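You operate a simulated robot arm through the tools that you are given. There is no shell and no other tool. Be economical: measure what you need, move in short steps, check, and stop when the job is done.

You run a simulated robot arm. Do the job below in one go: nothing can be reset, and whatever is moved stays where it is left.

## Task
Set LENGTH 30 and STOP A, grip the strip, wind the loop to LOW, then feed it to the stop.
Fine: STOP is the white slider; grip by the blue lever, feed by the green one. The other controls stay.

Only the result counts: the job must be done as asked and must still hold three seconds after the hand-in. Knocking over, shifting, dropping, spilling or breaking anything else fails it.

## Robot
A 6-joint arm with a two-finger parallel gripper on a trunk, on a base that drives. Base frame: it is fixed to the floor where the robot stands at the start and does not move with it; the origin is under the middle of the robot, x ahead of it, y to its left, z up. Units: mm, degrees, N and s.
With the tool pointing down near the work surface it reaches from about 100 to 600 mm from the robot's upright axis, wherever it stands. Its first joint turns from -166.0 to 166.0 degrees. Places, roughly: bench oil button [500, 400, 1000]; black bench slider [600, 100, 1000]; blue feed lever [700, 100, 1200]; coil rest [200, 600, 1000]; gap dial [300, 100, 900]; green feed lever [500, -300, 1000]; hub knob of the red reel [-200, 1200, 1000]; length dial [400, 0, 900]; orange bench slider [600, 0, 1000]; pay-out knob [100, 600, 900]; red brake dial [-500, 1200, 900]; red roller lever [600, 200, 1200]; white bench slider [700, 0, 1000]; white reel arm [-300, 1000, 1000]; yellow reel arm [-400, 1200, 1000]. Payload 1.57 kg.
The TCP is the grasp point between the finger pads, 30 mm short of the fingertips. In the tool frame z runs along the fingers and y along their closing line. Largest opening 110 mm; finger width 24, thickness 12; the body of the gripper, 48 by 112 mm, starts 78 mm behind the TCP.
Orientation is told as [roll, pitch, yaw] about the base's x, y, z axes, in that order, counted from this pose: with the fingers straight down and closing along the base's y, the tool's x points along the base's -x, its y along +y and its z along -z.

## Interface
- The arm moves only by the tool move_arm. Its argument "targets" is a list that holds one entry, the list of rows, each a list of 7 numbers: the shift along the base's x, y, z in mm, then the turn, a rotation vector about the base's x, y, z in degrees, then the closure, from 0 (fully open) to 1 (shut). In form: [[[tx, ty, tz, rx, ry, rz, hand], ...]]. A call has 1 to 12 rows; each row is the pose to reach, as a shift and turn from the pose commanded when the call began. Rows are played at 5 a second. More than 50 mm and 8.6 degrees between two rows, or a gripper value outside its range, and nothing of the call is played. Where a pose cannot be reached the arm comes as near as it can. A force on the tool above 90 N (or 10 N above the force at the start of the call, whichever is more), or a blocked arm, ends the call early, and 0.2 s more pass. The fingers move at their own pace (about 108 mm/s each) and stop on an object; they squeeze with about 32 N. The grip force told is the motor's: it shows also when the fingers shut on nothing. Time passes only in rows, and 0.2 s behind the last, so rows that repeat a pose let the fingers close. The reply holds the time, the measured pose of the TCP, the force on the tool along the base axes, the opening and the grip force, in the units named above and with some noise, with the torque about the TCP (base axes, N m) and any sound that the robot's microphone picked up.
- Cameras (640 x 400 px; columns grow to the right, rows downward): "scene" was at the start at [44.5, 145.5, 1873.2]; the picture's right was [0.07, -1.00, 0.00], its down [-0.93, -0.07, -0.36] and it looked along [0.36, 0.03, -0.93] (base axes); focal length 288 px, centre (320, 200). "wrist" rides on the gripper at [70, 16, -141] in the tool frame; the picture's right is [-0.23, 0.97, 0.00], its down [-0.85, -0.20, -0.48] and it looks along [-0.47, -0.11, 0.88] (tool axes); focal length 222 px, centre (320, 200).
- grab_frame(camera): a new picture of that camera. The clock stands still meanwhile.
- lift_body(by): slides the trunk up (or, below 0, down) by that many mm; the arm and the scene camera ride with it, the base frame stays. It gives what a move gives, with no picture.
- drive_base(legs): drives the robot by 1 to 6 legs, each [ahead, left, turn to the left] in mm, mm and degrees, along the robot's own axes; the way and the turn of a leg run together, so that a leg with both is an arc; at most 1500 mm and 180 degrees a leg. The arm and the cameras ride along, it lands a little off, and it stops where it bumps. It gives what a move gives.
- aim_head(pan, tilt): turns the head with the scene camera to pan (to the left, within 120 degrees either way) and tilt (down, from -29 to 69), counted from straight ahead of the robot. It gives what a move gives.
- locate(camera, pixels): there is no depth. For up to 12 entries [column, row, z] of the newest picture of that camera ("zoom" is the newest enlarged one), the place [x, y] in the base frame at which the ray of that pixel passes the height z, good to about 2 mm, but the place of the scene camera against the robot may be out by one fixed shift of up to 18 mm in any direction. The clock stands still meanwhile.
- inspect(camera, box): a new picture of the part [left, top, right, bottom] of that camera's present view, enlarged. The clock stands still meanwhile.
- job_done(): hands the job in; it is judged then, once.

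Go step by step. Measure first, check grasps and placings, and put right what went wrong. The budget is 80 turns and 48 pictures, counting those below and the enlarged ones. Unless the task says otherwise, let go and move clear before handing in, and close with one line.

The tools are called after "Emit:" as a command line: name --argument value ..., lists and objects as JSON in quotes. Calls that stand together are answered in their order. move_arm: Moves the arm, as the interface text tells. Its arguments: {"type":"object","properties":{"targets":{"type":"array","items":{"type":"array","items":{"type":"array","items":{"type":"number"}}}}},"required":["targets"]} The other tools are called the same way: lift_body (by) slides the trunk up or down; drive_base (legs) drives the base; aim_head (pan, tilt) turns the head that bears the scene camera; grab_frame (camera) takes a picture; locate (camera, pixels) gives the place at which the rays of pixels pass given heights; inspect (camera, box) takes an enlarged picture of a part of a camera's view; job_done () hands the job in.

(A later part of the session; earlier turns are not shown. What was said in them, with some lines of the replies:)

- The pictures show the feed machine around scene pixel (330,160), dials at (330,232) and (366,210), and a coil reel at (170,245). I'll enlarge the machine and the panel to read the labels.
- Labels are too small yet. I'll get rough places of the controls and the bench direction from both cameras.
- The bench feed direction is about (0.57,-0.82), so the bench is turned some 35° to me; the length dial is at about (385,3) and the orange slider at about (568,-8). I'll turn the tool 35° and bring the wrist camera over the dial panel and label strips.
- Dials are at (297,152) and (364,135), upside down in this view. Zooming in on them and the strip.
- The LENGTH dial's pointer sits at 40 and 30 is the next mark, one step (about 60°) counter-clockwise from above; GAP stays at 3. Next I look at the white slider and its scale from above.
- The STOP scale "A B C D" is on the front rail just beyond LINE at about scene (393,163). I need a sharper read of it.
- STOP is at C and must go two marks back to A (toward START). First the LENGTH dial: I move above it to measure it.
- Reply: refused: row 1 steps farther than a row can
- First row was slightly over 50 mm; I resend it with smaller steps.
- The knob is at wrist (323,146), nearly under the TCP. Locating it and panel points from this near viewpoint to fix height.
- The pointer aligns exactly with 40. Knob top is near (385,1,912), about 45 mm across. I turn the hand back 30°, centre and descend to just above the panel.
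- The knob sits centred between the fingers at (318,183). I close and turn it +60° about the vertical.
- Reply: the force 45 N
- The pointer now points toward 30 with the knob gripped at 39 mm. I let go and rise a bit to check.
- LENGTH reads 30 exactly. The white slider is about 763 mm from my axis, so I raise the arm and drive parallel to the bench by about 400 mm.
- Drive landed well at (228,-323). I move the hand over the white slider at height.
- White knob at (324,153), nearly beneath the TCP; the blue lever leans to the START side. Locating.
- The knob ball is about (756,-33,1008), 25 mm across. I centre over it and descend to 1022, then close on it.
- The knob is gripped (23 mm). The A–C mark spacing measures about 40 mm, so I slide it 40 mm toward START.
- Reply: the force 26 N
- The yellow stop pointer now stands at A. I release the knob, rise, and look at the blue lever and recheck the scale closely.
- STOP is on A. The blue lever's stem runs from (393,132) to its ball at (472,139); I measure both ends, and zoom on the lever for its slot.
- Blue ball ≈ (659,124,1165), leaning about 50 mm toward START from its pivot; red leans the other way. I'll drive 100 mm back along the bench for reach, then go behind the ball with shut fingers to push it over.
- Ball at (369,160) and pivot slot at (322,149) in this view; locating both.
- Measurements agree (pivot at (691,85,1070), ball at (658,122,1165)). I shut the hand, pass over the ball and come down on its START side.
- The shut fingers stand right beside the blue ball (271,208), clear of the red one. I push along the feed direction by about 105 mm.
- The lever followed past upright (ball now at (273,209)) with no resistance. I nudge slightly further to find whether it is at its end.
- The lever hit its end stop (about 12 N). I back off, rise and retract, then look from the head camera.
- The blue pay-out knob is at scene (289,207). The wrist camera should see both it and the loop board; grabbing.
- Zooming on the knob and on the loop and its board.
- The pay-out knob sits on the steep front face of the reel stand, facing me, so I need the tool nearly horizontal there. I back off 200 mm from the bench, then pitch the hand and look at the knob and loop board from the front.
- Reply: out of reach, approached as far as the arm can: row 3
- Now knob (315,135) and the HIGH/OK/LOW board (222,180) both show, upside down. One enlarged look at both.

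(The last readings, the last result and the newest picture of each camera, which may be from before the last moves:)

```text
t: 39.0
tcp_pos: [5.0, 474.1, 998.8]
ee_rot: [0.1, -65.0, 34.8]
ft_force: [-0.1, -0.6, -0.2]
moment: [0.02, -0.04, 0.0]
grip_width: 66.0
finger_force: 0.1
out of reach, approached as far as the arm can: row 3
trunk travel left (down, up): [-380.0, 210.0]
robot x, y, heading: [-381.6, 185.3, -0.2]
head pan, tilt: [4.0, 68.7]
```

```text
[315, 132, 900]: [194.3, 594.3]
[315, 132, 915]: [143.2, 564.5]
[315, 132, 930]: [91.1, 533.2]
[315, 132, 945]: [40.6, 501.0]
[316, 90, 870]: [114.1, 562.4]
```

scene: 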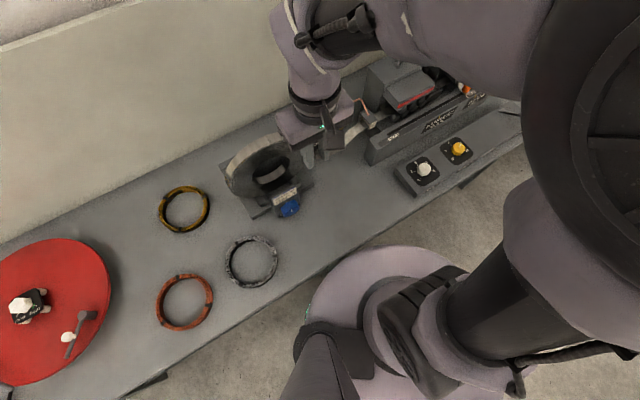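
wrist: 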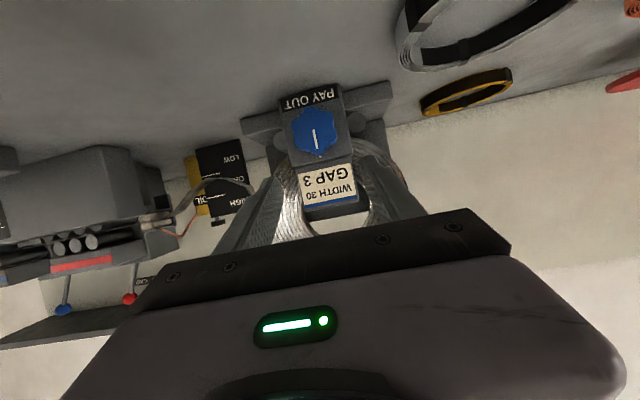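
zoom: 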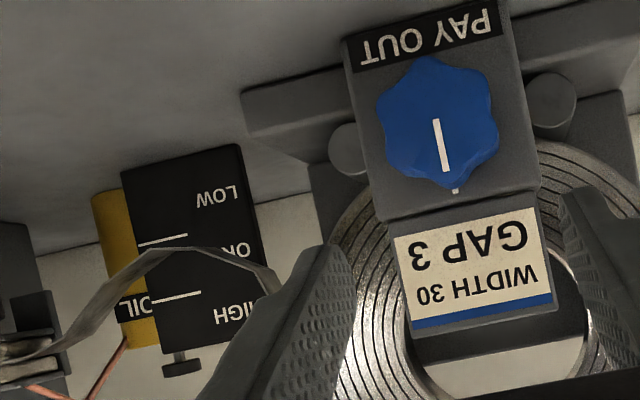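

The board has two lines splitting HIGH / OK / LOW zones; the loop's bottom (zoom (200,250)) lies in OK, so it must sink below the lower line (zoom (160,240)). Knob centre ≈ u=-383, z≈923, about 59 mm across, near-horizontal axis. I open wider and approach with the tool 12° below horizontal.

Emit:
move_arm --targets '[[[4, 3, -30, 3.4, -4.9, 0, 0.24], [8, 5, -55, 6.9, -9.8, 0, 0.24], [30, 19, -68, 6.9, -9.8, 0, 0.24], [55, 36, -71, 6.9, -9.8, 0, 0.24], [75, 50, -71, 6.9, -9.8, 0, 0.24], [86, 58, -71, 6.9, -9.8, 0, 0.24], [92, 63, -71, 6.9, -9.8, 0, 0.24], [92, 63, -71, 6.9, -9.8, 0, 0.24]]]'

Emit:
grab_frame --camera "wrist"

```text
t: 40.8
tcp_pos: [101.6, 538.4, 929.2]
ee_rot: [0.3, -77.0, 34.7]
ft_force: [0.2, -0.3, 0.3]
moment: [-0.05, -0.01, 0.0]
grip_width: 83.8
finger_force: 0.1
trunk travel left (down, up): [-380.0, 210.0]
robot x, y, heading: [-374.8, 175.8, -0.2]
head pan, tilt: [4.0, 68.7]
```

```text
8 pictures are left
```

wrist: 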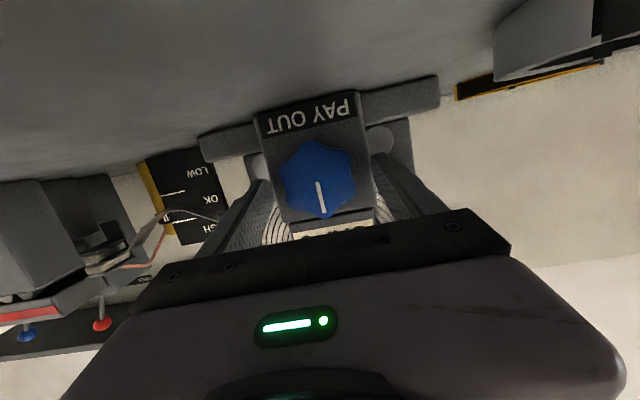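

Knob is centred between the pads (317,178). I close and turn it 40° clockwise (seen from the front) as a test.

Emit:
move_arm --targets '[[[0, 0, 0, 0, 0, 0, 0.6], [0, 0, 0, 0, 0, 0, 0.6], [0, -0.5, 0, 6.6, 4.6, 0, 0.6], [0.6, -1, 0, 13.1, 9.2, 0, 0.6], [1, -1.5, -0.4, 19.7, 13.8, 0, 0.6], [1.4, -2, -0.7, 26.2, 18.4, 0, 0.6], [1.7, -2.4, -1, 32.8, 23, 0, 0.6], [1.7, -2.4, -1, 32.8, 23, 0, 0.6]]]'

Emit:
grab_frame --camera "wrist"

```text
t: 42.6
tcp_pos: [104.7, 534.7, 926.5]
ee_rot: [75.0, -47.7, -35.2]
ft_force: [18.3, -18.4, -5.9]
moment: [0.04, -0.28, 0.12]
grip_width: 55.9
finger_force: 45.0
trunk travel left (down, up): [-380.0, 210.0]
robot x, y, heading: [-374.9, 182.2, -0.2]
head pan, tilt: [4.0, 68.7]
```

```text
7 pictures are left
```

wrist: 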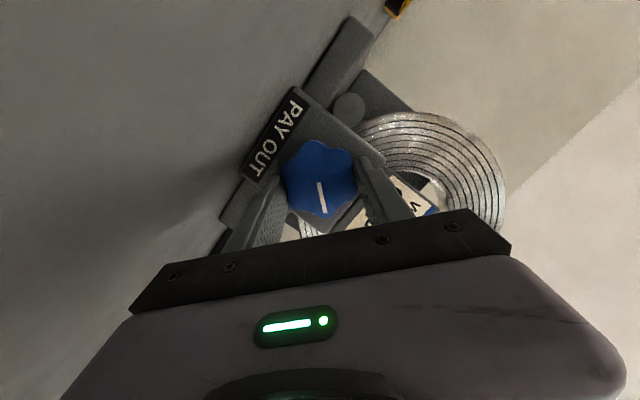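

The knob turned with the hand. I release, turn the hand back level and look at the loop.

Emit:
move_arm --targets '[[[0, 0, 0, 0, 0, 0, 0.24], [0, 0, 0, 0, 0, 0, 0.24], [-1, 1, 0, -6.6, -4.6, 0, 0.24], [-1.5, 2, 0.5, -13.1, -9.2, 0, 0.24], [-1.7, 2.4, 1, -19.7, -13.8, 0, 0.24], [-1.7, 2.4, 1, -26.2, -18.4, 0, 0.24], [-1.7, 2.4, 1, -32.8, -23, 0, 0.24]]]'

Emit:
inspect --camera "wrist" --box '[120, 130, 360, 260]'

```text
t: 44.2
tcp_pos: [99.2, 539.2, 928.9]
ee_rot: [-0.3, -76.8, 35.1]
ft_force: [-0.7, 0.0, 0.5]
moment: [0.02, 0.0, 0.01]
grip_width: 83.5
finger_force: 0.1
trunk travel left (down, up): [-380.0, 210.0]
robot x, y, heading: [-372.0, 182.5, 0.2]
head pan, tilt: [4.0, 68.7]
```

```text
2.67 times, centred on (240, 195) of wrist
```

zoom: 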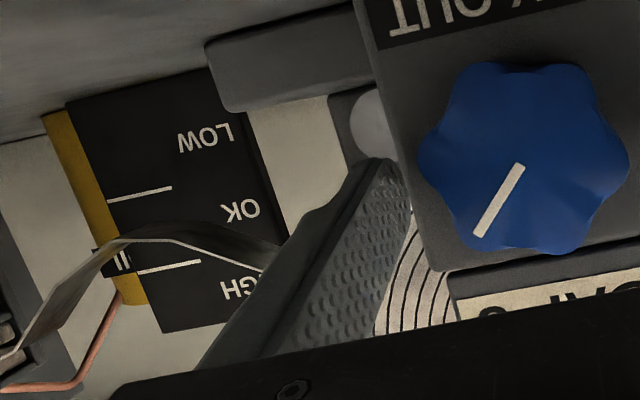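

The knob moved 40°, but the loop (zoom (170,236)) has shifted little if at all against the lines (193, 266). I'll make a larger turn, 80° more the same way, from a pre-rotated grasp.

Emit:
move_arm --targets '[[[-0.5, 0.7, 0, -6.6, -4.6, 0, 0.24], [-1, 1.3, 0, -13.1, -9.2, 0, 0.24], [-1.3, 1.8, -0.4, -19.7, -13.8, 0, 0.24], [-1.5, 2.2, -0.8, -26.2, -18.4, 0, 0.24], [-1.7, 2.4, -1, -32.8, -23, 0, 0.24], [-1.7, 2.4, -1, -32.8, -23, 0, 0.6], [-1.7, 2.4, -1, -32.8, -23, 0, 0.6]]]'

Emit:
move_arm --targets '[[[0.2, -0.3, 0.2, 6.6, 4.6, 0, 0.6], [0.5, -0.6, 0.4, 13.1, 9.2, 0, 0.6], [0.8, -1.1, 0.6, 19.7, 13.8, 0, 0.6], [1.2, -1.7, 0.8, 26.2, 18.4, 0, 0.6], [1.7, -2.4, 1, 32.8, 23, 0, 0.6], [2.2, -3.1, 0.8, 39.3, 27.6, 0, 0.6], [2.6, -3.7, 0.6, 45.9, 32.1, 0, 0.6], [2.9, -4.2, 0.4, 52.4, 36.7, 0, 0.6], [3.2, -4.5, 0.2, 59, 41.3, 0, 0.6], [3.4, -4.8, 0, 65.5, 45.9, 0, 0.6], [3.4, -4.8, 0, 65.5, 45.9, 0, 0.6]]]'

Emit:
move_arm --targets '[[[0, 0, 0, 0, 0, 0, 0.24], [0, 0, 0, 0, 0, 0, 0.24], [-0.5, 0.7, 0.3, -6.6, -4.6, 0, 0.24], [-1, 1.4, 0.6, -13.1, -9.2, 0, 0.24], [-1.4, 2, 0.8, -19.7, -13.8, 0, 0.24], [-1.7, 2.4, 1, -26.2, -18.4, 0, 0.24], [-1.7, 2.4, 1, -32.8, -23, 0, 0.24]]]'

Emit:
inspect --camera "wrist" --box '[120, 130, 360, 260]'

```text
t: 45.8
tcp_pos: [98.1, 541.8, 929.3]
ee_rot: [-74.9, -48.2, 105.2]
ft_force: [1.3, -0.9, 3.4]
moment: [-0.47, 0.63, 0.46]
grip_width: 55.7
finger_force: 45.0
trunk travel left (down, up): [-380.0, 210.0]
robot x, y, heading: [-379.1, 182.3, -0.1]
head pan, tilt: [4.0, 68.7]
```

```text
t: 48.2
tcp_pos: [103.4, 534.0, 927.1]
ee_rot: [74.9, -47.9, -35.4]
ft_force: [16.5, -26.5, -2.2]
moment: [0.06, -0.35, -0.17]
grip_width: 55.2
finger_force: 45.1
trunk travel left (down, up): [-380.0, 210.0]
robot x, y, heading: [-380.0, 180.2, -0.1]
head pan, tilt: [4.0, 68.7]
```

```text
t: 49.8
tcp_pos: [101.1, 539.0, 929.4]
ee_rot: [-0.9, -77.0, 35.7]
ft_force: [0.4, 0.2, 0.4]
moment: [-0.03, 0.0, 0.01]
grip_width: 83.6
finger_force: 0.1
trunk travel left (down, up): [-380.0, 210.0]
robot x, y, heading: [-374.3, 181.7, 0.0]
head pan, tilt: [4.0, 68.7]
```

```text
2.67 times, centred on (240, 195) of wrist
```

zoom: 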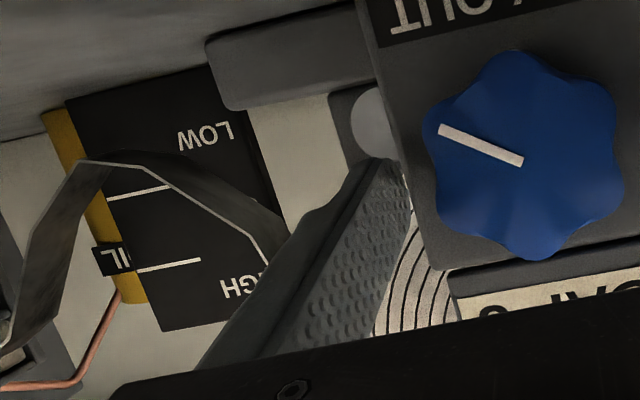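

Clockwise pays out: the loop's bottom is now at zoom row ~158, clearly below the lower line (row 193), level with LOW once parallax is counted. I withdraw the hand from the knob, rise and turn it down again.

Emit:
move_arm --targets '[[[-37, -26, 0, 0, 0, 0, 0.24], [-74, -52, 2, 0, 0, 0, 0.24], [-96, -67, 20, 0, 0, 0, 0.24], [-96, -67, 55, -4.9, 7, 0, 0.24], [-96, -67, 90, -9.8, 13.9, 0, 0.24], [-96, -67, 125, -14.6, 20.9, 0, 0.24], [-96, -67, 160, -19.5, 27.8, 0, 0.24], [-96, -67, 195, -24.4, 34.8, 0, 0.24], [-96, -67, 230, -29.3, 41.8, 0, 0.24], [-96, -67, 265, -34.2, 48.7, 0, 0.24], [-96, -67, 300, -39, 55.7, 0, 0.24], [-96, -67, 330, -44, 62.8, 0, 0.24]]]'

Emit:
drive_base --legs '[[448, -640, 0]]'

```text
refused: row 12 steps farther than a row can; nothing moved
```

```text
t: 51.0
tcp_pos: [118.3, 519.5, 932.7]
ee_rot: [-0.9, -77.6, 39.2]
ft_force: [-9.6, 22.1, -3.3]
moment: [0.2, 0.13, -0.11]
grip_width: 105.5
finger_force: 11.6
trunk travel left (down, up): [-380.0, 210.0]
robot x, y, heading: [-346.7, 142.3, 0.6]
head pan, tilt: [4.0, 68.7]
stopped in leg 1: the force on the tool passed its limit at 110 N (the readings are from after the stop); the commanded pose is now the measured one
```

The retreat row was refused (a slightly too big turn), and the drive then dragged the hand against the knob and stopped at 110 N. I first undo: move the hand back 25 mm to centre on the knob, and look whether anything shifted.

Emit:
move_arm --targets '[[[-4.8, 6.8, 0, 0, 0, 0, 0.24], [-9.6, 13.7, 0, 0, 0, 0, 0.24], [-14.4, 20.5, -1, 0, 0, 0, 0.24], [-14.4, 20.5, -1, 0, 0, 0, 0.24]]]'

Emit:
inspect --camera "wrist" --box '[120, 60, 480, 260]'

```text
t: 52.0
tcp_pos: [104.2, 531.9, 931.9]
ee_rot: [-0.2, -77.4, 38.2]
ft_force: [0.0, -0.5, -0.2]
moment: [-0.03, 0.02, 0.03]
grip_width: 83.7
finger_force: 0.2
trunk travel left (down, up): [-380.0, 210.0]
robot x, y, heading: [-347.6, 141.2, 0.4]
head pan, tilt: [4.0, 68.7]
```

```text
1.78 times, centred on (300, 160) of wrist
```

zoom: 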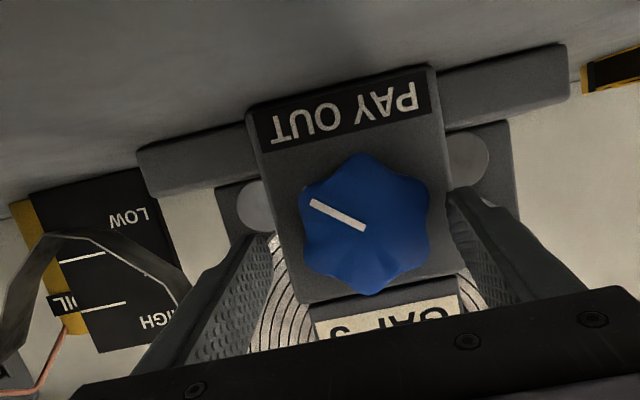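

The stand, board and loop look unmoved: the loop bottom is still as far below the lower line, and the knob pointer is the same. Now the retreat again with legal steps, alone.

Emit:
move_arm --targets '[[[-35, -27, 0, 0, 0, 0, 0.24], [-70, -54, 2, 0, 0, 0, 0.24], [-90, -70, 20, 0, 0, 0, 0.24], [-90, -70, 55, -5.1, 6.5, 0, 0.24], [-90, -70, 90, -10.2, 13, 0, 0.24], [-90, -70, 125, -15.3, 19.5, 0, 0.24], [-90, -70, 160, -20.4, 26, 0, 0.24], [-90, -70, 195, -25.5, 32.5, 0, 0.24], [-90, -70, 230, -30.6, 39, 0, 0.24], [-90, -70, 265, -35.7, 45.5, 0, 0.24], [-90, -70, 300, -40.8, 52, 0, 0.24], [-90, -70, 330, -45.9, 58.5, 0, 0.24]]]'

```text
t: 54.6
tcp_pos: [8.2, 450.9, 1197.9]
ee_rot: [-5.2, -15.3, 38.3]
ft_force: [0.3, 0.8, -0.2]
moment: [-0.01, -0.06, -0.05]
grip_width: 83.5
finger_force: 0.0
out of reach, approached as far as the arm can: row 10, 11, 12
trunk travel left (down, up): [-380.0, 210.0]
robot x, y, heading: [-347.5, 140.8, 0.3]
head pan, tilt: [4.0, 68.7]
```

The hand is clear at z≈1198 (slightly tilted near a limit). I drive along the bench toward the green lever.

Emit:
drive_base --legs '[[358, -505, 0]]'

Emit:
lift_body --by 120

```text
t: 58.1
tcp_pos: [375.9, -55.4, 1198.8]
ee_rot: [-4.8, -15.2, 38.4]
ft_force: [0.3, -0.3, -0.5]
moment: [0.01, 0.0, 0.02]
grip_width: 83.5
finger_force: 0.1
trunk travel left (down, up): [-380.0, 210.0]
robot x, y, heading: [21.7, -366.7, 1.3]
head pan, tilt: [4.0, 68.7]
```

```text
t: 59.6
tcp_pos: [375.8, -54.5, 1318.8]
ee_rot: [-4.9, -15.3, 38.4]
ft_force: [-0.2, -1.0, 0.0]
moment: [-0.01, 0.0, -0.01]
grip_width: 83.5
finger_force: 0.1
trunk travel left (down, up): [-500.0, 90.0]
robot x, y, heading: [22.6, -368.6, 1.0]
head pan, tilt: [4.0, 68.7]
```

I level the hand, move it left out of the way, and take an enlarged head-camera look at the green lever (expected near (340,186)).

Emit:
move_arm --targets '[[[-5, 30, 0, -2.6, 7.4, -1.7, 0.4], [-10, 70, 0, -5.3, 14.8, -3.4, 0.6], [-10, 110, 0, -5.3, 14.8, -3.4, 1]]]'

Emit:
inspect --camera "scene" --box '[250, 110, 410, 210]'

```text
t: 60.4
tcp_pos: [327.1, -18.5, 1248.9]
ee_rot: [-5.0, -9.1, 35.4]
ft_force: [0.0, 0.6, -0.4]
moment: [-0.03, 0.0, -0.01]
grip_width: 0.0
finger_force: 21.6
out of reach, approached as far as the arm can: row 1, 2, 3
trunk travel left (down, up): [-500.0, 90.0]
robot x, y, heading: [22.5, -367.8, 0.8]
head pan, tilt: [4.0, 68.7]
```

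```text
4.00 times, centred on (330, 160) of scene
```

zoom: 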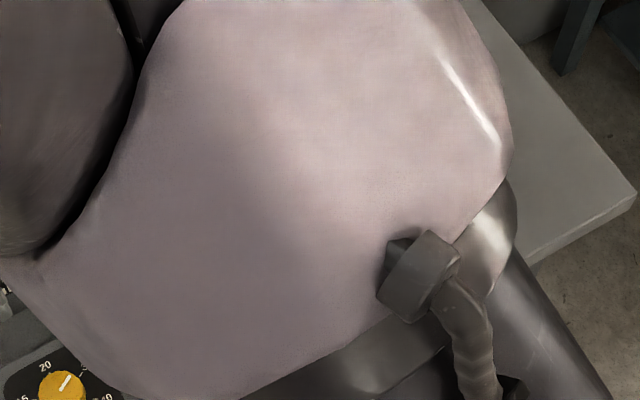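

The arm link hides the lever, and the arm is near a limit in this posture. I move the hand in front of the robot, toward the green lever, keeping height.

Emit:
move_arm --targets '[[[15, -40, 0, 0, 0, 0, 1], [35, -80, 0, 0, 0, 0, 1], [55, -120, 0, 0, 0, 0, 1], [75, -160, 0, 0, 0, 0, 1]]]'

```text
t: 61.4
tcp_pos: [404.3, -189.2, 1252.8]
ee_rot: [-4.9, -9.3, 35.5]
ft_force: [-0.6, -1.0, 0.2]
moment: [0.06, 0.04, 0.03]
grip_width: 0.0
finger_force: 21.1
trunk travel left (down, up): [-500.0, 90.0]
robot x, y, heading: [28.5, -366.2, 0.7]
head pan, tilt: [4.0, 68.7]
```

That worked. Now I level the hand and place it so the wrist camera sees the green ball and its pivot.

Emit:
move_arm --targets '[[[-8, -25, -15, -0.5, 4, 0, 1], [-16, -50, -30, -0.9, 7.5, 0, 1], [-27, -85, -50, -1.3, 10.4, 0, 1]]]'

```text
t: 62.2
tcp_pos: [362.4, -255.9, 1195.4]
ee_rot: [-2.5, -0.1, 34.4]
ft_force: [0.6, -0.6, -0.1]
moment: [0.02, -0.03, -0.01]
grip_width: 0.0
finger_force: 21.2
out of reach, approached as far as the arm can: row 1, 2, 3
trunk travel left (down, up): [-500.0, 90.0]
robot x, y, heading: [22.0, -368.6, 0.9]
head pan, tilt: [4.0, 68.7]
```

Nearly level. Taking a wrist picture of the green lever.

Emit:
grab_frame --camera "wrist"

```text
2 pictures are left
```

wrist: 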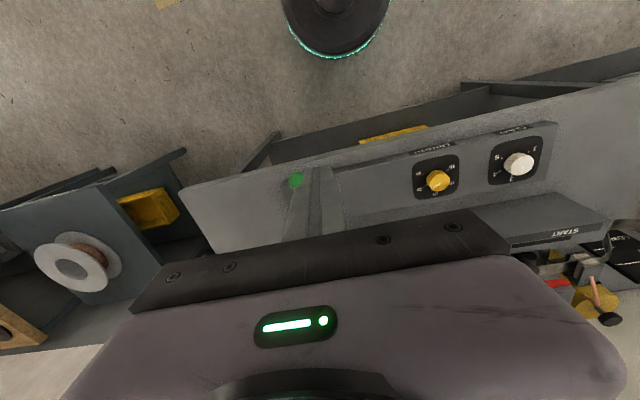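

Green ball at (296,180), beside the fingers. Locating it at several heights.

Emit:
locate --camera "wrist" --pixels '[[296, 180, 960], [296, 180, 980], [296, 180, 1000], [296, 180, 1020], [296, 180, 1040], [438, 180, 912], [330, 168, 1165]]'

```text
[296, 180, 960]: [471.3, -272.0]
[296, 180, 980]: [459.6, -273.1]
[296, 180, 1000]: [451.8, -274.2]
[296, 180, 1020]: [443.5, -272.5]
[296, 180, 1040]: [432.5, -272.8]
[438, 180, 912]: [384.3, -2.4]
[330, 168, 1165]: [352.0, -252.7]
```

Combining views, the ball is about (456,-270,988), with its pivot about (560,-180,905): it leans toward me. I'll grasp the ball from above; first go over it with open fingers.

Emit:
move_arm --targets '[[[25, -4, 0, 0, 0, 0, 0.4], [60, -9, -20, 0, 0, 0, 0.4], [94, -14, -40, 0, 0, 0, 0.4], [94, -14, -75, 0, 0, 0, 0.4], [94, -14, -115, 0, 0, 0, 0.4]]]'

```text
t: 63.4
tcp_pos: [461.2, -247.8, 1083.1]
ee_rot: [-3.7, 0.5, 33.6]
ft_force: [0.4, 0.0, -0.7]
moment: [0.03, 0.02, 0.0]
grip_width: 65.8
finger_force: 0.0
out of reach, approached as far as the arm can: row 1, 2, 3, 4, 5
trunk travel left (down, up): [-500.0, 90.0]
robot x, y, heading: [26.7, -364.8, 1.2]
head pan, tilt: [4.0, 68.7]
```

Still short by 20 mm with a small roll error, suggesting a wrist joint limit. I try yawing the hand back while correcting the position.

Emit:
move_arm --targets '[[[0, -5, 0, 0, 0, -8, 0.4], [-2, -12, 0, 0, 0, -16, 0.4], [-5, -22, 0, 0, 0, -24, 0.4], [-5, -22, 0, 0, 0, -24, 0.4]]]'

```text
t: 64.4
tcp_pos: [451.8, -271.5, 1088.0]
ee_rot: [-3.9, 0.3, 9.6]
ft_force: [-0.3, 0.8, -0.2]
moment: [0.01, 0.0, 0.04]
grip_width: 66.1
finger_force: 0.0
trunk travel left (down, up): [-500.0, 90.0]
robot x, y, heading: [22.6, -368.2, 0.8]
head pan, tilt: [4.0, 68.7]
```

Reachable now with yaw ≈10°. I level out, centre over the ball and descend, then close; the width will tell whether the ball is held.

Emit:
move_arm --targets '[[[4, 1, -20, 2, 0, 0, 0.4], [4, 1, -45, 3.8, 0, 0, 0.4], [4, 1, -65, 3.8, 0, 0, 0.4], [4, 1, -78, 3.8, 0, 0, 0.4], [4, 1, -86, 3.8, 0, 0, 0.4], [4, 1, -86, 3.8, 0, 0, 0.7], [4, 1, -86, 3.8, 0, 0, 0.9], [4, 1, -86, 3.8, 0, 0, 0.9]]]'

```text
t: 66.2
tcp_pos: [463.5, -300.0, 1010.7]
ee_rot: [-2.0, -2.6, 9.6]
ft_force: [1.4, -1.9, 1.7]
moment: [0.0, -0.01, -0.02]
grip_width: 8.9
finger_force: 0.0
out of reach, approached as far as the arm can: row 1, 2, 3, 4, 5, 6
trunk travel left (down, up): [-500.0, 90.0]
robot x, y, heading: [24.1, -369.5, 0.8]
head pan, tilt: [4.0, 68.7]
```

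The arm drifted 30 mm sideways (a joint limit in this posture) and closed on nothing (9 mm). In this posture, tilted poses worked, so I rise and pitch the fingers forward 40° to work that way.

Emit:
move_arm --targets '[[[0, 0, 20, 0, 0, 0, 0.9], [-5, 5, 50, 1.3, -7.9, 0, 0.7], [-15, 10, 80, 2.7, -15.8, 0, 0.4], [-25, 15, 105, 4, -23.6, 0, 0.4], [-35, 20, 120, 5.3, -31.5, 0, 0.4], [-45, 20, 130, 6.7, -39.4, 0, 0.4]]]'

Emit:
move_arm --targets '[[[0, 0, 0, 0, 0, 8.3, 0.4], [0, 0, 0, 0, 0, 16.6, 0.4], [0, 0, 0, 0, 0, 25, 0.4]]]'

```text
t: 67.6
tcp_pos: [475.8, -226.3, 1158.1]
ee_rot: [8.8, -27.5, 6.2]
ft_force: [-0.9, 0.0, 0.5]
moment: [-0.05, 0.0, 0.02]
grip_width: 66.1
finger_force: 0.1
out of reach, approached as far as the arm can: row 1, 2, 3, 4, 5, 6
trunk travel left (down, up): [-500.0, 90.0]
robot x, y, heading: [22.8, -369.0, 0.7]
head pan, tilt: [4.0, 68.7]
```

```text
t: 68.4
tcp_pos: [476.3, -226.1, 1156.4]
ee_rot: [8.7, -27.5, 31.3]
ft_force: [1.4, -0.9, -0.1]
moment: [0.0, 0.02, -0.02]
grip_width: 66.1
finger_force: 0.0
trunk travel left (down, up): [-500.0, 90.0]
robot x, y, heading: [26.1, -365.8, 1.1]
head pan, tilt: [4.0, 68.7]
```

The behaviour suggests a wrist flip that may have undone itself on the last descent. I try levelling the hand to vertical here and see whether it is now reached exactly.

Emit:
move_arm --targets '[[[-3, -8, 0, -5.4, 4.8, 0, 0.4], [-6, -16, 0, -10.8, 9.5, 0, 0.4], [-9, -24, 0, -16.2, 14.3, 0, 0.4], [-12, -32, 0, -21.7, 19.1, 0, 0.4], [-16, -44, 0, -21.7, 19.1, 0, 0.4], [-16, -44, 0, -21.7, 19.1, 0, 0.4]]]'

```text
t: 69.8
tcp_pos: [462.4, -272.6, 1155.4]
ee_rot: [0.4, 0.4, 33.2]
ft_force: [-0.3, 0.6, -0.3]
moment: [0.01, 0.04, 0.01]
grip_width: 66.4
finger_force: 0.1
out of reach, approached as far as the arm can: row 3, 4
trunk travel left (down, up): [-500.0, 90.0]
robot x, y, heading: [24.4, -366.4, 0.8]
head pan, tilt: [4.0, 68.7]
```

Vertical is reached exactly now. I descend part way over the ball and verify before closing.

Emit:
move_arm --targets '[[[-6, 2, -30, 0, 0, 0, 0.4], [-6, 2, -65, 0, 0, 0, 0.4], [-6, 2, -100, 0, 0, 0, 0.4], [-6, 2, -100, 0, 0, 0, 0.4]]]'

```text
t: 70.8
tcp_pos: [456.0, -269.4, 1056.6]
ee_rot: [0.4, 0.3, 33.2]
ft_force: [0.5, -0.1, 0.9]
moment: [0.03, 0.01, -0.01]
grip_width: 66.1
finger_force: 0.0
trunk travel left (down, up): [-500.0, 90.0]
robot x, y, heading: [25.8, -368.7, 1.0]
head pan, tilt: [4.0, 68.7]
```

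On target at (456,-269,1057). Descending the rest and closing on the ball.

Emit:
move_arm --targets '[[[0, 0, -20, 0, 0, 0, 0.4], [0, 0, -40, 0, 0, 0, 0.4], [0, 0, -52, 0, 0, 0, 0.4], [0, 0, -52, 0, 0, 0, 0.6], [0, 0, -52, 0, 0, 0, 0.8], [0, 0, -52, 0, 0, 0, 0.95], [0, 0, -52, 0, 0, 0, 0.95]]]'

```text
t: 72.4
tcp_pos: [455.3, -270.5, 1003.6]
ee_rot: [0.2, 0.4, 33.3]
ft_force: [-7.3, 13.7, -3.8]
moment: [0.13, 0.18, 0.09]
grip_width: 32.8
finger_force: 41.1
trunk travel left (down, up): [-500.0, 90.0]
robot x, y, heading: [23.2, -368.4, 1.0]
head pan, tilt: [4.0, 68.7]
```

The ball is held (33 mm). I swing it gently 10° up-and-back along its arc and watch the force.

Emit:
move_arm --targets '[[[3.3, 2.3, 5.8, 0, 0, 0, 0.95], [6.6, 4.6, 11.3, 0, 0, 0, 0.95], [10, 7, 16.8, 0, 0, 0, 0.95], [13.7, 9.6, 22.1, 0, 0, 0, 0.95]]]'

```text
t: 73.4
tcp_pos: [474.0, -261.1, 1028.2]
ee_rot: [0.2, -0.1, 33.4]
ft_force: [0.2, -0.1, 0.5]
moment: [0.01, -0.01, -0.02]
grip_width: 5.2
finger_force: 0.3
trunk travel left (down, up): [-500.0, 90.0]
robot x, y, heading: [25.1, -371.9, 0.8]
head pan, tilt: [4.0, 68.7]
```

The ball slipped out (width 5 mm), so the lever resisted that direction. I rise and step aside for one careful enlarged look at the lever.

Emit:
move_arm --targets '[[[0, 0, 40, 0, 0, 0, 0.9], [5, -15, 80, 0, 0, 0, 0.9], [10, -50, 110, 0, 0, 0, 0.9], [10, -75, 120, 0, 0, 0, 0.9], [10, -75, 120, 0, 0, 0, 0.9]]]'

Emit:
inspect --camera "wrist" --box '[280, 70, 520, 220]'

```text
t: 74.6
tcp_pos: [478.7, -338.3, 1148.2]
ee_rot: [0.5, 0.3, 33.2]
ft_force: [0.5, 0.1, -1.4]
moment: [-0.01, 0.01, -0.03]
grip_width: 11.2
finger_force: 0.1
trunk travel left (down, up): [-500.0, 90.0]
robot x, y, heading: [27.4, -369.0, 0.7]
head pan, tilt: [4.0, 68.7]
```

```text
2.67 times, centred on (400, 145) of wrist
```

zoom: 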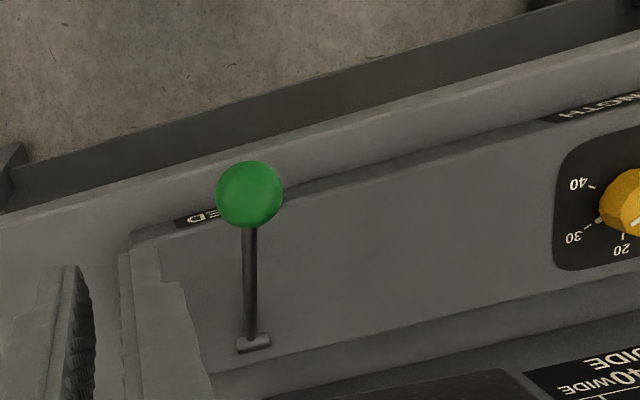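

The hinge bar at zoom (253,342) is parallel to the bench, so the lever swings up/back or down toward me. Locating ball and hinge precisely.

Emit:
locate --camera "zoom" --pixels '[[250, 195, 970], [250, 195, 980], [250, 195, 990], [250, 195, 1000], [253, 340, 900], [253, 340, 910], [603, 200, 915]]'

```text
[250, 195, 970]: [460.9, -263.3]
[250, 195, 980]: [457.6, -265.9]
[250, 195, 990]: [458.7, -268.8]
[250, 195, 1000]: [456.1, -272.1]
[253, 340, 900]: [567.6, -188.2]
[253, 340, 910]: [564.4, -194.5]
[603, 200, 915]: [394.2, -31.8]
```

The ball is still at (457,-268,985): the lever was already at its upper end, so feeding means pulling it down toward me. I regrip the ball.

Emit:
move_arm --targets '[[[-10, 35, 0, 0, 0, 0, 0.4], [-21.7, 71, -20, 0, 0, 0, 0.4], [-21.7, 71, -60, 0, 0, 0, 0.4], [-21.7, 71, -100, 0, 0, 0, 0.4], [-21.7, 71, -130, 0, 0, 0, 0.4], [-21.7, 71, -146, 0, 0, 0, 0.4], [-21.7, 71, -146, 0, 0, 0, 0.6], [-21.7, 71, -146, 0, 0, 0, 0.8], [-21.7, 71, -146, 0, 0, 0, 0.8]]]'

```text
t: 76.6
tcp_pos: [456.9, -265.9, 1004.3]
ee_rot: [0.5, 0.3, 33.2]
ft_force: [10.5, -16.5, -2.2]
moment: [-0.09, -0.28, 0.03]
grip_width: 39.4
finger_force: 9.9
trunk travel left (down, up): [-500.0, 90.0]
robot x, y, heading: [23.2, -370.1, 0.6]
head pan, tilt: [4.0, 68.7]
```

Slightly off-centre (side force 19 N). I shift 2.5 mm, close fully and begin pulling the lever down along its arc by 10°.

Emit:
move_arm --targets '[[[-0.9, -2.3, 0, 0, 0, 0, 0.95], [-0.9, -2.3, 0, 0, 0, 0, 0.95], [-3.6, -4.2, -6, 0, 0, 0, 0.95], [-6.1, -6, -12.1, 0, 0, 0, 0.95], [-8.4, -7.6, -18.3, 0, 0, 0, 0.95], [-10.6, -9.1, -24.7, 0, 0, 0, 0.95]]]'

```text
t: 78.0
tcp_pos: [447.3, -275.2, 976.7]
ee_rot: [0.5, 0.2, 33.1]
ft_force: [8.3, -19.7, 9.4]
moment: [0.27, -0.91, 0.03]
grip_width: 33.0
finger_force: 41.0
trunk travel left (down, up): [-500.0, 90.0]
robot x, y, heading: [24.0, -372.1, 0.6]
head pan, tilt: [4.0, 68.7]
```

Still held (33 mm) with only 9 N vertically, so the lever follows. I continue down another 10°.

Emit:
move_arm --targets '[[[-1.7, -1.2, -6.5, 0, 0, 0, 0.95], [-3.4, -2.4, -13, 0, 0, 0, 0.95], [-4.8, -3.4, -19.7, 0, 0, 0, 0.95], [-6, -4.2, -26.4, 0, 0, 0, 0.95]]]'

```text
t: 79.0
tcp_pos: [440.5, -280.7, 948.5]
ee_rot: [0.5, 0.2, 33.2]
ft_force: [10.4, -31.7, 8.4]
moment: [0.2, -0.74, 0.06]
grip_width: 32.9
finger_force: 41.4
trunk travel left (down, up): [-500.0, 90.0]
robot x, y, heading: [25.2, -368.0, 1.1]
head pan, tilt: [4.0, 68.7]
```

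Following well; side force grows to 32 N so I correct 3 mm along the bench and continue.

Emit:
move_arm --targets '[[[1.7, -2.5, 0, 0, 0, 0, 0.95], [0.9, -3, -6.7, 0, 0, 0, 0.95], [0.3, -3.5, -13.4, 0, 0, 0, 0.95], [0, -3.8, -20, 0, 0, 0, 0.95], [0, -3.8, -20, 0, 0, 0, 0.95]]]'

```text
t: 80.2
tcp_pos: [438.9, -281.2, 931.6]
ee_rot: [0.4, 0.3, 33.2]
ft_force: [-6.5, -13.7, 8.6]
moment: [0.37, -0.56, 0.06]
grip_width: 33.1
finger_force: 40.8
trunk travel left (down, up): [-500.0, 90.0]
robot x, y, heading: [25.4, -372.7, 0.8]
head pan, tilt: [4.0, 68.7]
```

The ball stayed centred in the pads (33 mm) though the hand moved 20 mm toward me, so the lever is following. I continue until it resists.

Emit:
move_arm --targets '[[[0, 0, -5, 0, 0, 0, 0.95], [0, 0, -10, 0, 0, 0, 0.95], [0, 0, -14, 0, 0, 0, 0.95], [0, 0, -14, 0, 0, 0, 0.95]]]'

```text
t: 81.2
tcp_pos: [439.1, -281.9, 914.5]
ee_rot: [0.4, 0.2, 33.2]
ft_force: [-11.6, -8.9, 6.1]
moment: [0.18, -0.29, 0.01]
grip_width: 32.8
finger_force: 41.0
trunk travel left (down, up): [-500.0, 90.0]
robot x, y, heading: [22.7, -370.6, 0.9]
head pan, tilt: [4.0, 68.7]
```

No stop yet; forces stay small. Continuing down 20 mm more.

Emit:
move_arm --targets '[[[-1.2, -0.8, -5, 0, 0, 0, 0.95], [-1.2, -0.8, -10, 0, 0, 0, 0.95], [-1, -0.6, -15, 0, 0, 0, 0.95], [-0.5, -0.3, -20, 0, 0, 0, 0.95], [-0.5, -0.3, -20, 0, 0, 0, 0.95]]]'

```text
t: 82.4
tcp_pos: [438.0, -281.9, 896.4]
ee_rot: [0.5, 0.1, 33.2]
ft_force: [-3.2, -3.5, 9.6]
moment: [0.52, -0.93, -0.04]
grip_width: 33.1
finger_force: 41.0
trunk travel left (down, up): [-500.0, 90.0]
robot x, y, heading: [27.0, -370.6, 1.0]
head pan, tilt: [4.0, 68.7]
```

Torque of about 1 Nm about the bench axis confirms the lever is turning in the pads. I continue down with force watch.

Emit:
move_arm --targets '[[[0.5, 0.4, -5, 0, 0, 0, 0.95], [1.2, 0.9, -10, 0, 0, 0, 0.95], [2, 1.5, -15, 0, 0, 0, 0.95], [3, 2.1, -20, 0, 0, 0, 0.95], [3, 2.1, -20, 0, 0, 0, 0.95]]]'

```text
t: 83.6
tcp_pos: [441.3, -281.1, 877.4]
ee_rot: [0.4, 0.3, 33.2]
ft_force: [-8.1, -11.8, 9.2]
moment: [0.17, -0.3, -0.03]
grip_width: 33.0
finger_force: 41.3
trunk travel left (down, up): [-500.0, 90.0]
robot x, y, heading: [25.6, -369.9, 0.8]
head pan, tilt: [4.0, 68.7]
```

Forces remain small; before going further I check (free) from the last enlarged picture where the panel edge and bench edge lie under the ball.

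Emit:
locate --camera "zoom" --pixels '[[200, 225, 895], [200, 225, 870], [230, 150, 870], [230, 150, 850], [215, 165, 850], [253, 360, 890]]'

```text
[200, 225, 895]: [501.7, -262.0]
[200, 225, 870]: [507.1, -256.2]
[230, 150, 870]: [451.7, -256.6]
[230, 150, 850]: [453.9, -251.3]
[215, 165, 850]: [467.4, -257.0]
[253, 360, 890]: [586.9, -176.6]
```

The palm (78 mm above TCP) would by now be at z 955, below the ball's old place, so the ball must have come down with the hand. I continue along the arc.

Emit:
move_arm --targets '[[[1.2, 0.9, -5, 0, 0, 0, 0.95], [2.6, 1.9, -10, 0, 0, 0, 0.95], [4.2, 3, -14.5, 0, 0, 0, 0.95], [6, 4.2, -19, 0, 0, 0, 0.95], [6, 4.2, -19, 0, 0, 0, 0.95]]]'

```text
t: 84.8
tcp_pos: [453.7, -272.7, 856.6]
ee_rot: [0.2, 0.2, 33.3]
ft_force: [31.7, 35.8, 10.1]
moment: [-0.73, 0.79, -0.57]
grip_width: 17.5
finger_force: 6.9
trunk travel left (down, up): [-500.0, 90.0]
robot x, y, heading: [24.4, -371.1, 0.9]
head pan, tilt: [4.0, 68.7]
```

The grip slipped (17 mm), with the ball pushing the tool away: the ball stayed nearer to me than my predicted arc, or the lever hit its end. I open, return to the previous pose and close again to find it.

Emit:
move_arm --targets '[[[0, 0, 0, 0, 0, 0, 0.5], [0, 0, 0, 0, 0, 0, 0.4], [-6, -4.2, 8, 0, 0, 0, 0.4], [-9, -6.3, 14, 0, 0, 0, 0.4], [-9, -6.3, 14, 0, 0, 0, 0.7], [-9, -6.3, 14, 0, 0, 0, 0.95], [-9, -6.3, 14, 0, 0, 0, 0.95]]]'

```text
t: 86.4
tcp_pos: [439.2, -280.7, 871.5]
ee_rot: [0.5, 0.4, 33.3]
ft_force: [-6.9, 9.9, -0.5]
moment: [-0.78, -0.1, -0.01]
grip_width: 32.8
finger_force: 41.4
trunk travel left (down, up): [-500.0, 90.0]
robot x, y, heading: [26.3, -370.3, 1.2]
head pan, tilt: [4.0, 68.7]
```

The ball is there again (33 mm), lever stayed down. Now I pull straight down a little and watch the vertical force.

Emit:
move_arm --targets '[[[0, 0, -4, 0, 0, 0, 0.95], [0, 0, -8, 0, 0, 0, 0.95], [0, 0, -12, 0, 0, 0, 0.95], [0, 0, -12, 0, 0, 0, 0.95]]]'

```text
t: 87.4
tcp_pos: [437.3, -282.3, 859.6]
ee_rot: [0.4, 0.3, 33.2]
ft_force: [-16.6, 1.8, 8.6]
moment: [0.28, -1.63, -0.08]
grip_width: 32.9
finger_force: 40.9
trunk travel left (down, up): [-500.0, 90.0]
robot x, y, heading: [24.5, -369.5, 1.0]
head pan, tilt: [4.0, 68.7]
```

Vertical force is again only 9 N, so I must know where the ball sits along the fingers. I open, rise 35 mm and close again as a probe.

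Emit:
move_arm --targets '[[[0, 0, 0, 0, 0, 0, 0.5], [0, 0, 0, 0, 0, 0, 0.4], [0, 0, 20, 0, 0, 0, 0.4], [0, 0, 35, 0, 0, 0, 0.4], [0, 0, 35, 0, 0, 0, 0.7], [0, 0, 35, 0, 0, 0, 0.95], [0, 0, 35, 0, 0, 0, 0.95]]]'

```text
t: 89.0
tcp_pos: [437.6, -282.0, 892.8]
ee_rot: [0.3, 0.3, 33.3]
ft_force: [-7.8, 11.3, -0.2]
moment: [-0.77, -0.34, 0.11]
grip_width: 32.7
finger_force: 40.7
trunk travel left (down, up): [-500.0, 90.0]
robot x, y, heading: [24.2, -368.3, 1.3]
head pan, tilt: [4.0, 68.7]
```

Torque readings on regrip put the ball about 60 mm above the TCP, against the palm: the fingers had been sliding down over it, and it seems to spring back up. Better to press down on the ball with the fingertips: I open and rise clear first.

Emit:
move_arm --targets '[[[0, 0, 0, 0, 0, 0, 0.5], [0, 0, 0, 0, 0, 0, 0.4], [0, 0, 30, 0, 0, 0, 0.4], [2, 1, 70, 0, 0, 0, 0.4], [8, 5, 110, 0, 0, 0, 0.4], [14, 10, 145, 0, 0, 0, 0.4], [18, 13, 170, 0, 0, 0, 0.4], [18, 13, 170, 0, 0, 0, 0.855], [18, 13, 170, 0, 0, 0, 0.855], [18, 13, 170, 0, 0, 0, 0.855]]]'

```text
t: 91.2
tcp_pos: [457.6, -269.5, 1064.1]
ee_rot: [0.5, 0.3, 33.2]
ft_force: [-0.1, 0.3, -0.1]
moment: [0.02, 0.02, 0.02]
grip_width: 16.1
finger_force: 0.2
trunk travel left (down, up): [-500.0, 90.0]
robot x, y, heading: [26.8, -367.0, 1.0]
head pan, tilt: [4.0, 68.7]
```

I lower the nearly closed tips toward where the ball's top would be if it had sprung back, watching for contact.

Emit:
move_arm --targets '[[[0, 0, -15, 0, 0, 0, 0.855], [0, 0, -28, 0, 0, 0, 0.855], [-1, -0.7, -36, 0, 0, 0, 0.855], [-3, -2, -42, 0, 0, 0, 0.855], [-3, -2, -42, 0, 0, 0, 0.855]]]'

```text
t: 92.4
tcp_pos: [455.4, -270.9, 1022.4]
ee_rot: [0.4, 0.4, 33.3]
ft_force: [-0.6, -0.7, 0.3]
moment: [-0.01, -0.01, 0.03]
grip_width: 16.7
finger_force: 0.5
trunk travel left (down, up): [-500.0, 90.0]
robot x, y, heading: [26.5, -368.9, 1.0]
head pan, tilt: [4.0, 68.7]
```

No contact at 1022, so the ball is lower. I follow the arc down in steps.

Emit:
move_arm --targets '[[[-5, -3.5, -11, 0, 0, 0, 0.855], [-9.8, -6.9, -22, 0, 0, 0, 0.855], [-12.2, -8.6, -32, 0, 0, 0, 0.855], [-14.3, -10, -42, 0, 0, 0, 0.855], [-14.3, -10, -42, 0, 0, 0, 0.855]]]'

```text
t: 93.6
tcp_pos: [440.3, -280.0, 978.0]
ee_rot: [0.5, 0.3, 33.2]
ft_force: [-0.5, 1.0, 1.1]
moment: [0.0, 0.05, 0.0]
grip_width: 17.0
finger_force: 0.4
trunk travel left (down, up): [-500.0, 90.0]
robot x, y, heading: [23.5, -372.5, 1.0]
head pan, tilt: [4.0, 68.7]
```

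Still nothing at tip height 948: the lever has stayed down. Continuing down gently.

Emit:
move_arm --targets '[[[-1, -0.7, -8, 0, 0, 0, 0.855], [-2, -1.4, -16, 0, 0, 0, 0.855], [-2.4, -1.7, -24, 0, 0, 0, 0.855], [-2.6, -1.8, -32, 0, 0, 0, 0.855], [-2.6, -1.8, -32, 0, 0, 0, 0.855]]]'

```text
t: 94.8
tcp_pos: [437.1, -283.5, 948.1]
ee_rot: [0.4, 0.3, 33.3]
ft_force: [1.4, -1.0, 1.5]
moment: [-0.04, -0.05, 0.02]
grip_width: 17.6
finger_force: 1.4
trunk travel left (down, up): [-500.0, 90.0]
robot x, y, heading: [23.4, -370.5, 1.1]
head pan, tilt: [4.0, 68.7]
```

A slight widening (17.6 mm) and 1.5 N suggest the tips are now on the ball. I keep pressing down until force rises.

Emit:
move_arm --targets '[[[0, 0, -8, 0, 0, 0, 0.855], [0, 0, -16, 0, 0, 0, 0.855], [0.5, 0.4, -24, 0, 0, 0, 0.855], [1.5, 1, -32, 0, 0, 0, 0.855], [1.5, 1, -32, 0, 0, 0, 0.855]]]'

```text
t: 96.0
tcp_pos: [441.4, -282.1, 917.1]
ee_rot: [0.3, 0.0, 33.1]
ft_force: [2.8, -1.0, 42.8]
moment: [-0.16, 0.21, -0.03]
grip_width: 22.2
finger_force: 35.1
trunk travel left (down, up): [-500.0, 90.0]
robot x, y, heading: [20.4, -368.2, 0.9]
head pan, tilt: [4.0, 68.7]
```

Now firm resistance: 43 N at tip height 887, so the lever reached its end. I rise clear and go to a viewpoint over the strip end and stop for the last picture.

Emit:
move_arm --targets '[[[0, 0, 15, 0, 0, 0, 0.8], [0, 0, 60, 0, 0, 0, 0.8], [0, 0, 105, 0, 0, 0, 0.8], [0, 0, 150, 0, 0, 0, 0.8], [0, 0, 198, 0, 0, 0, 0.8], [5, 10, 245, 0, 0, 0, 0.8], [15, 30, 288, 0, 0, 0, 0.8], [30, 60, 320, 0, 0, 0, 0.8], [50, 95, 345, 0, 0, 0, 0.8], [70, 130, 365, 0, 0, 0, 0.8], [90, 165, 380, 0, 0, 0, 0.8]]]'

```text
t: 98.4
tcp_pos: [527.9, -117.0, 1298.0]
ee_rot: [0.3, 0.4, 33.2]
ft_force: [0.3, 0.2, 0.4]
moment: [0.0, -0.01, 0.03]
grip_width: 21.9
finger_force: 0.0
trunk travel left (down, up): [-500.0, 90.0]
robot x, y, heading: [25.6, -369.8, 1.0]
head pan, tilt: [4.0, 68.7]
```

I open the fingers fully so they clear the view, then take the last enlarged picture of clamp, strip end and stop.

Emit:
move_arm --targets '[[[0, 0, 0, 0, 0, 0, 0.4], [0, 0, 0, 0, 0, 0, 0], [0, 0, 0, 0, 0, 0, 0]]]'

Emit:
inspect --camera "wrist" --box '[240, 95, 430, 220]'

```text
t: 99.2
tcp_pos: [527.2, -120.3, 1297.3]
ee_rot: [0.4, 0.3, 33.2]
ft_force: [0.3, 0.6, 0.5]
moment: [-0.01, -0.04, 0.02]
grip_width: 110.2
finger_force: 0.0
trunk travel left (down, up): [-500.0, 90.0]
robot x, y, heading: [26.6, -370.5, 0.7]
head pan, tilt: [4.0, 68.7]
```

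```text
3.20 times, centred on (335, 158) of wrist
```

zoom: 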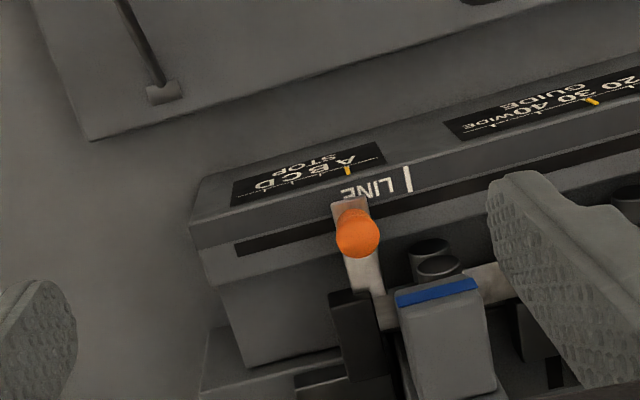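

The last picture shows the orange strip-end plate moved from LINE to A and resting against the black stop bar (zoom (360,290)). STOP's pointer is on A, and the hand is open and well clear, so I hand in.

Emit:
job_done

```text
The job is handed in.
```

I set LENGTH to 30 and STOP to A, gripped the strip with the blue lever, wound the loop into LOW, and fed the strip up against the stop with the green lever. I could not recheck the loop after feeding, and one drive dragged the hand against the pay-out knob (110 N), though nothing looked moved afterwards.
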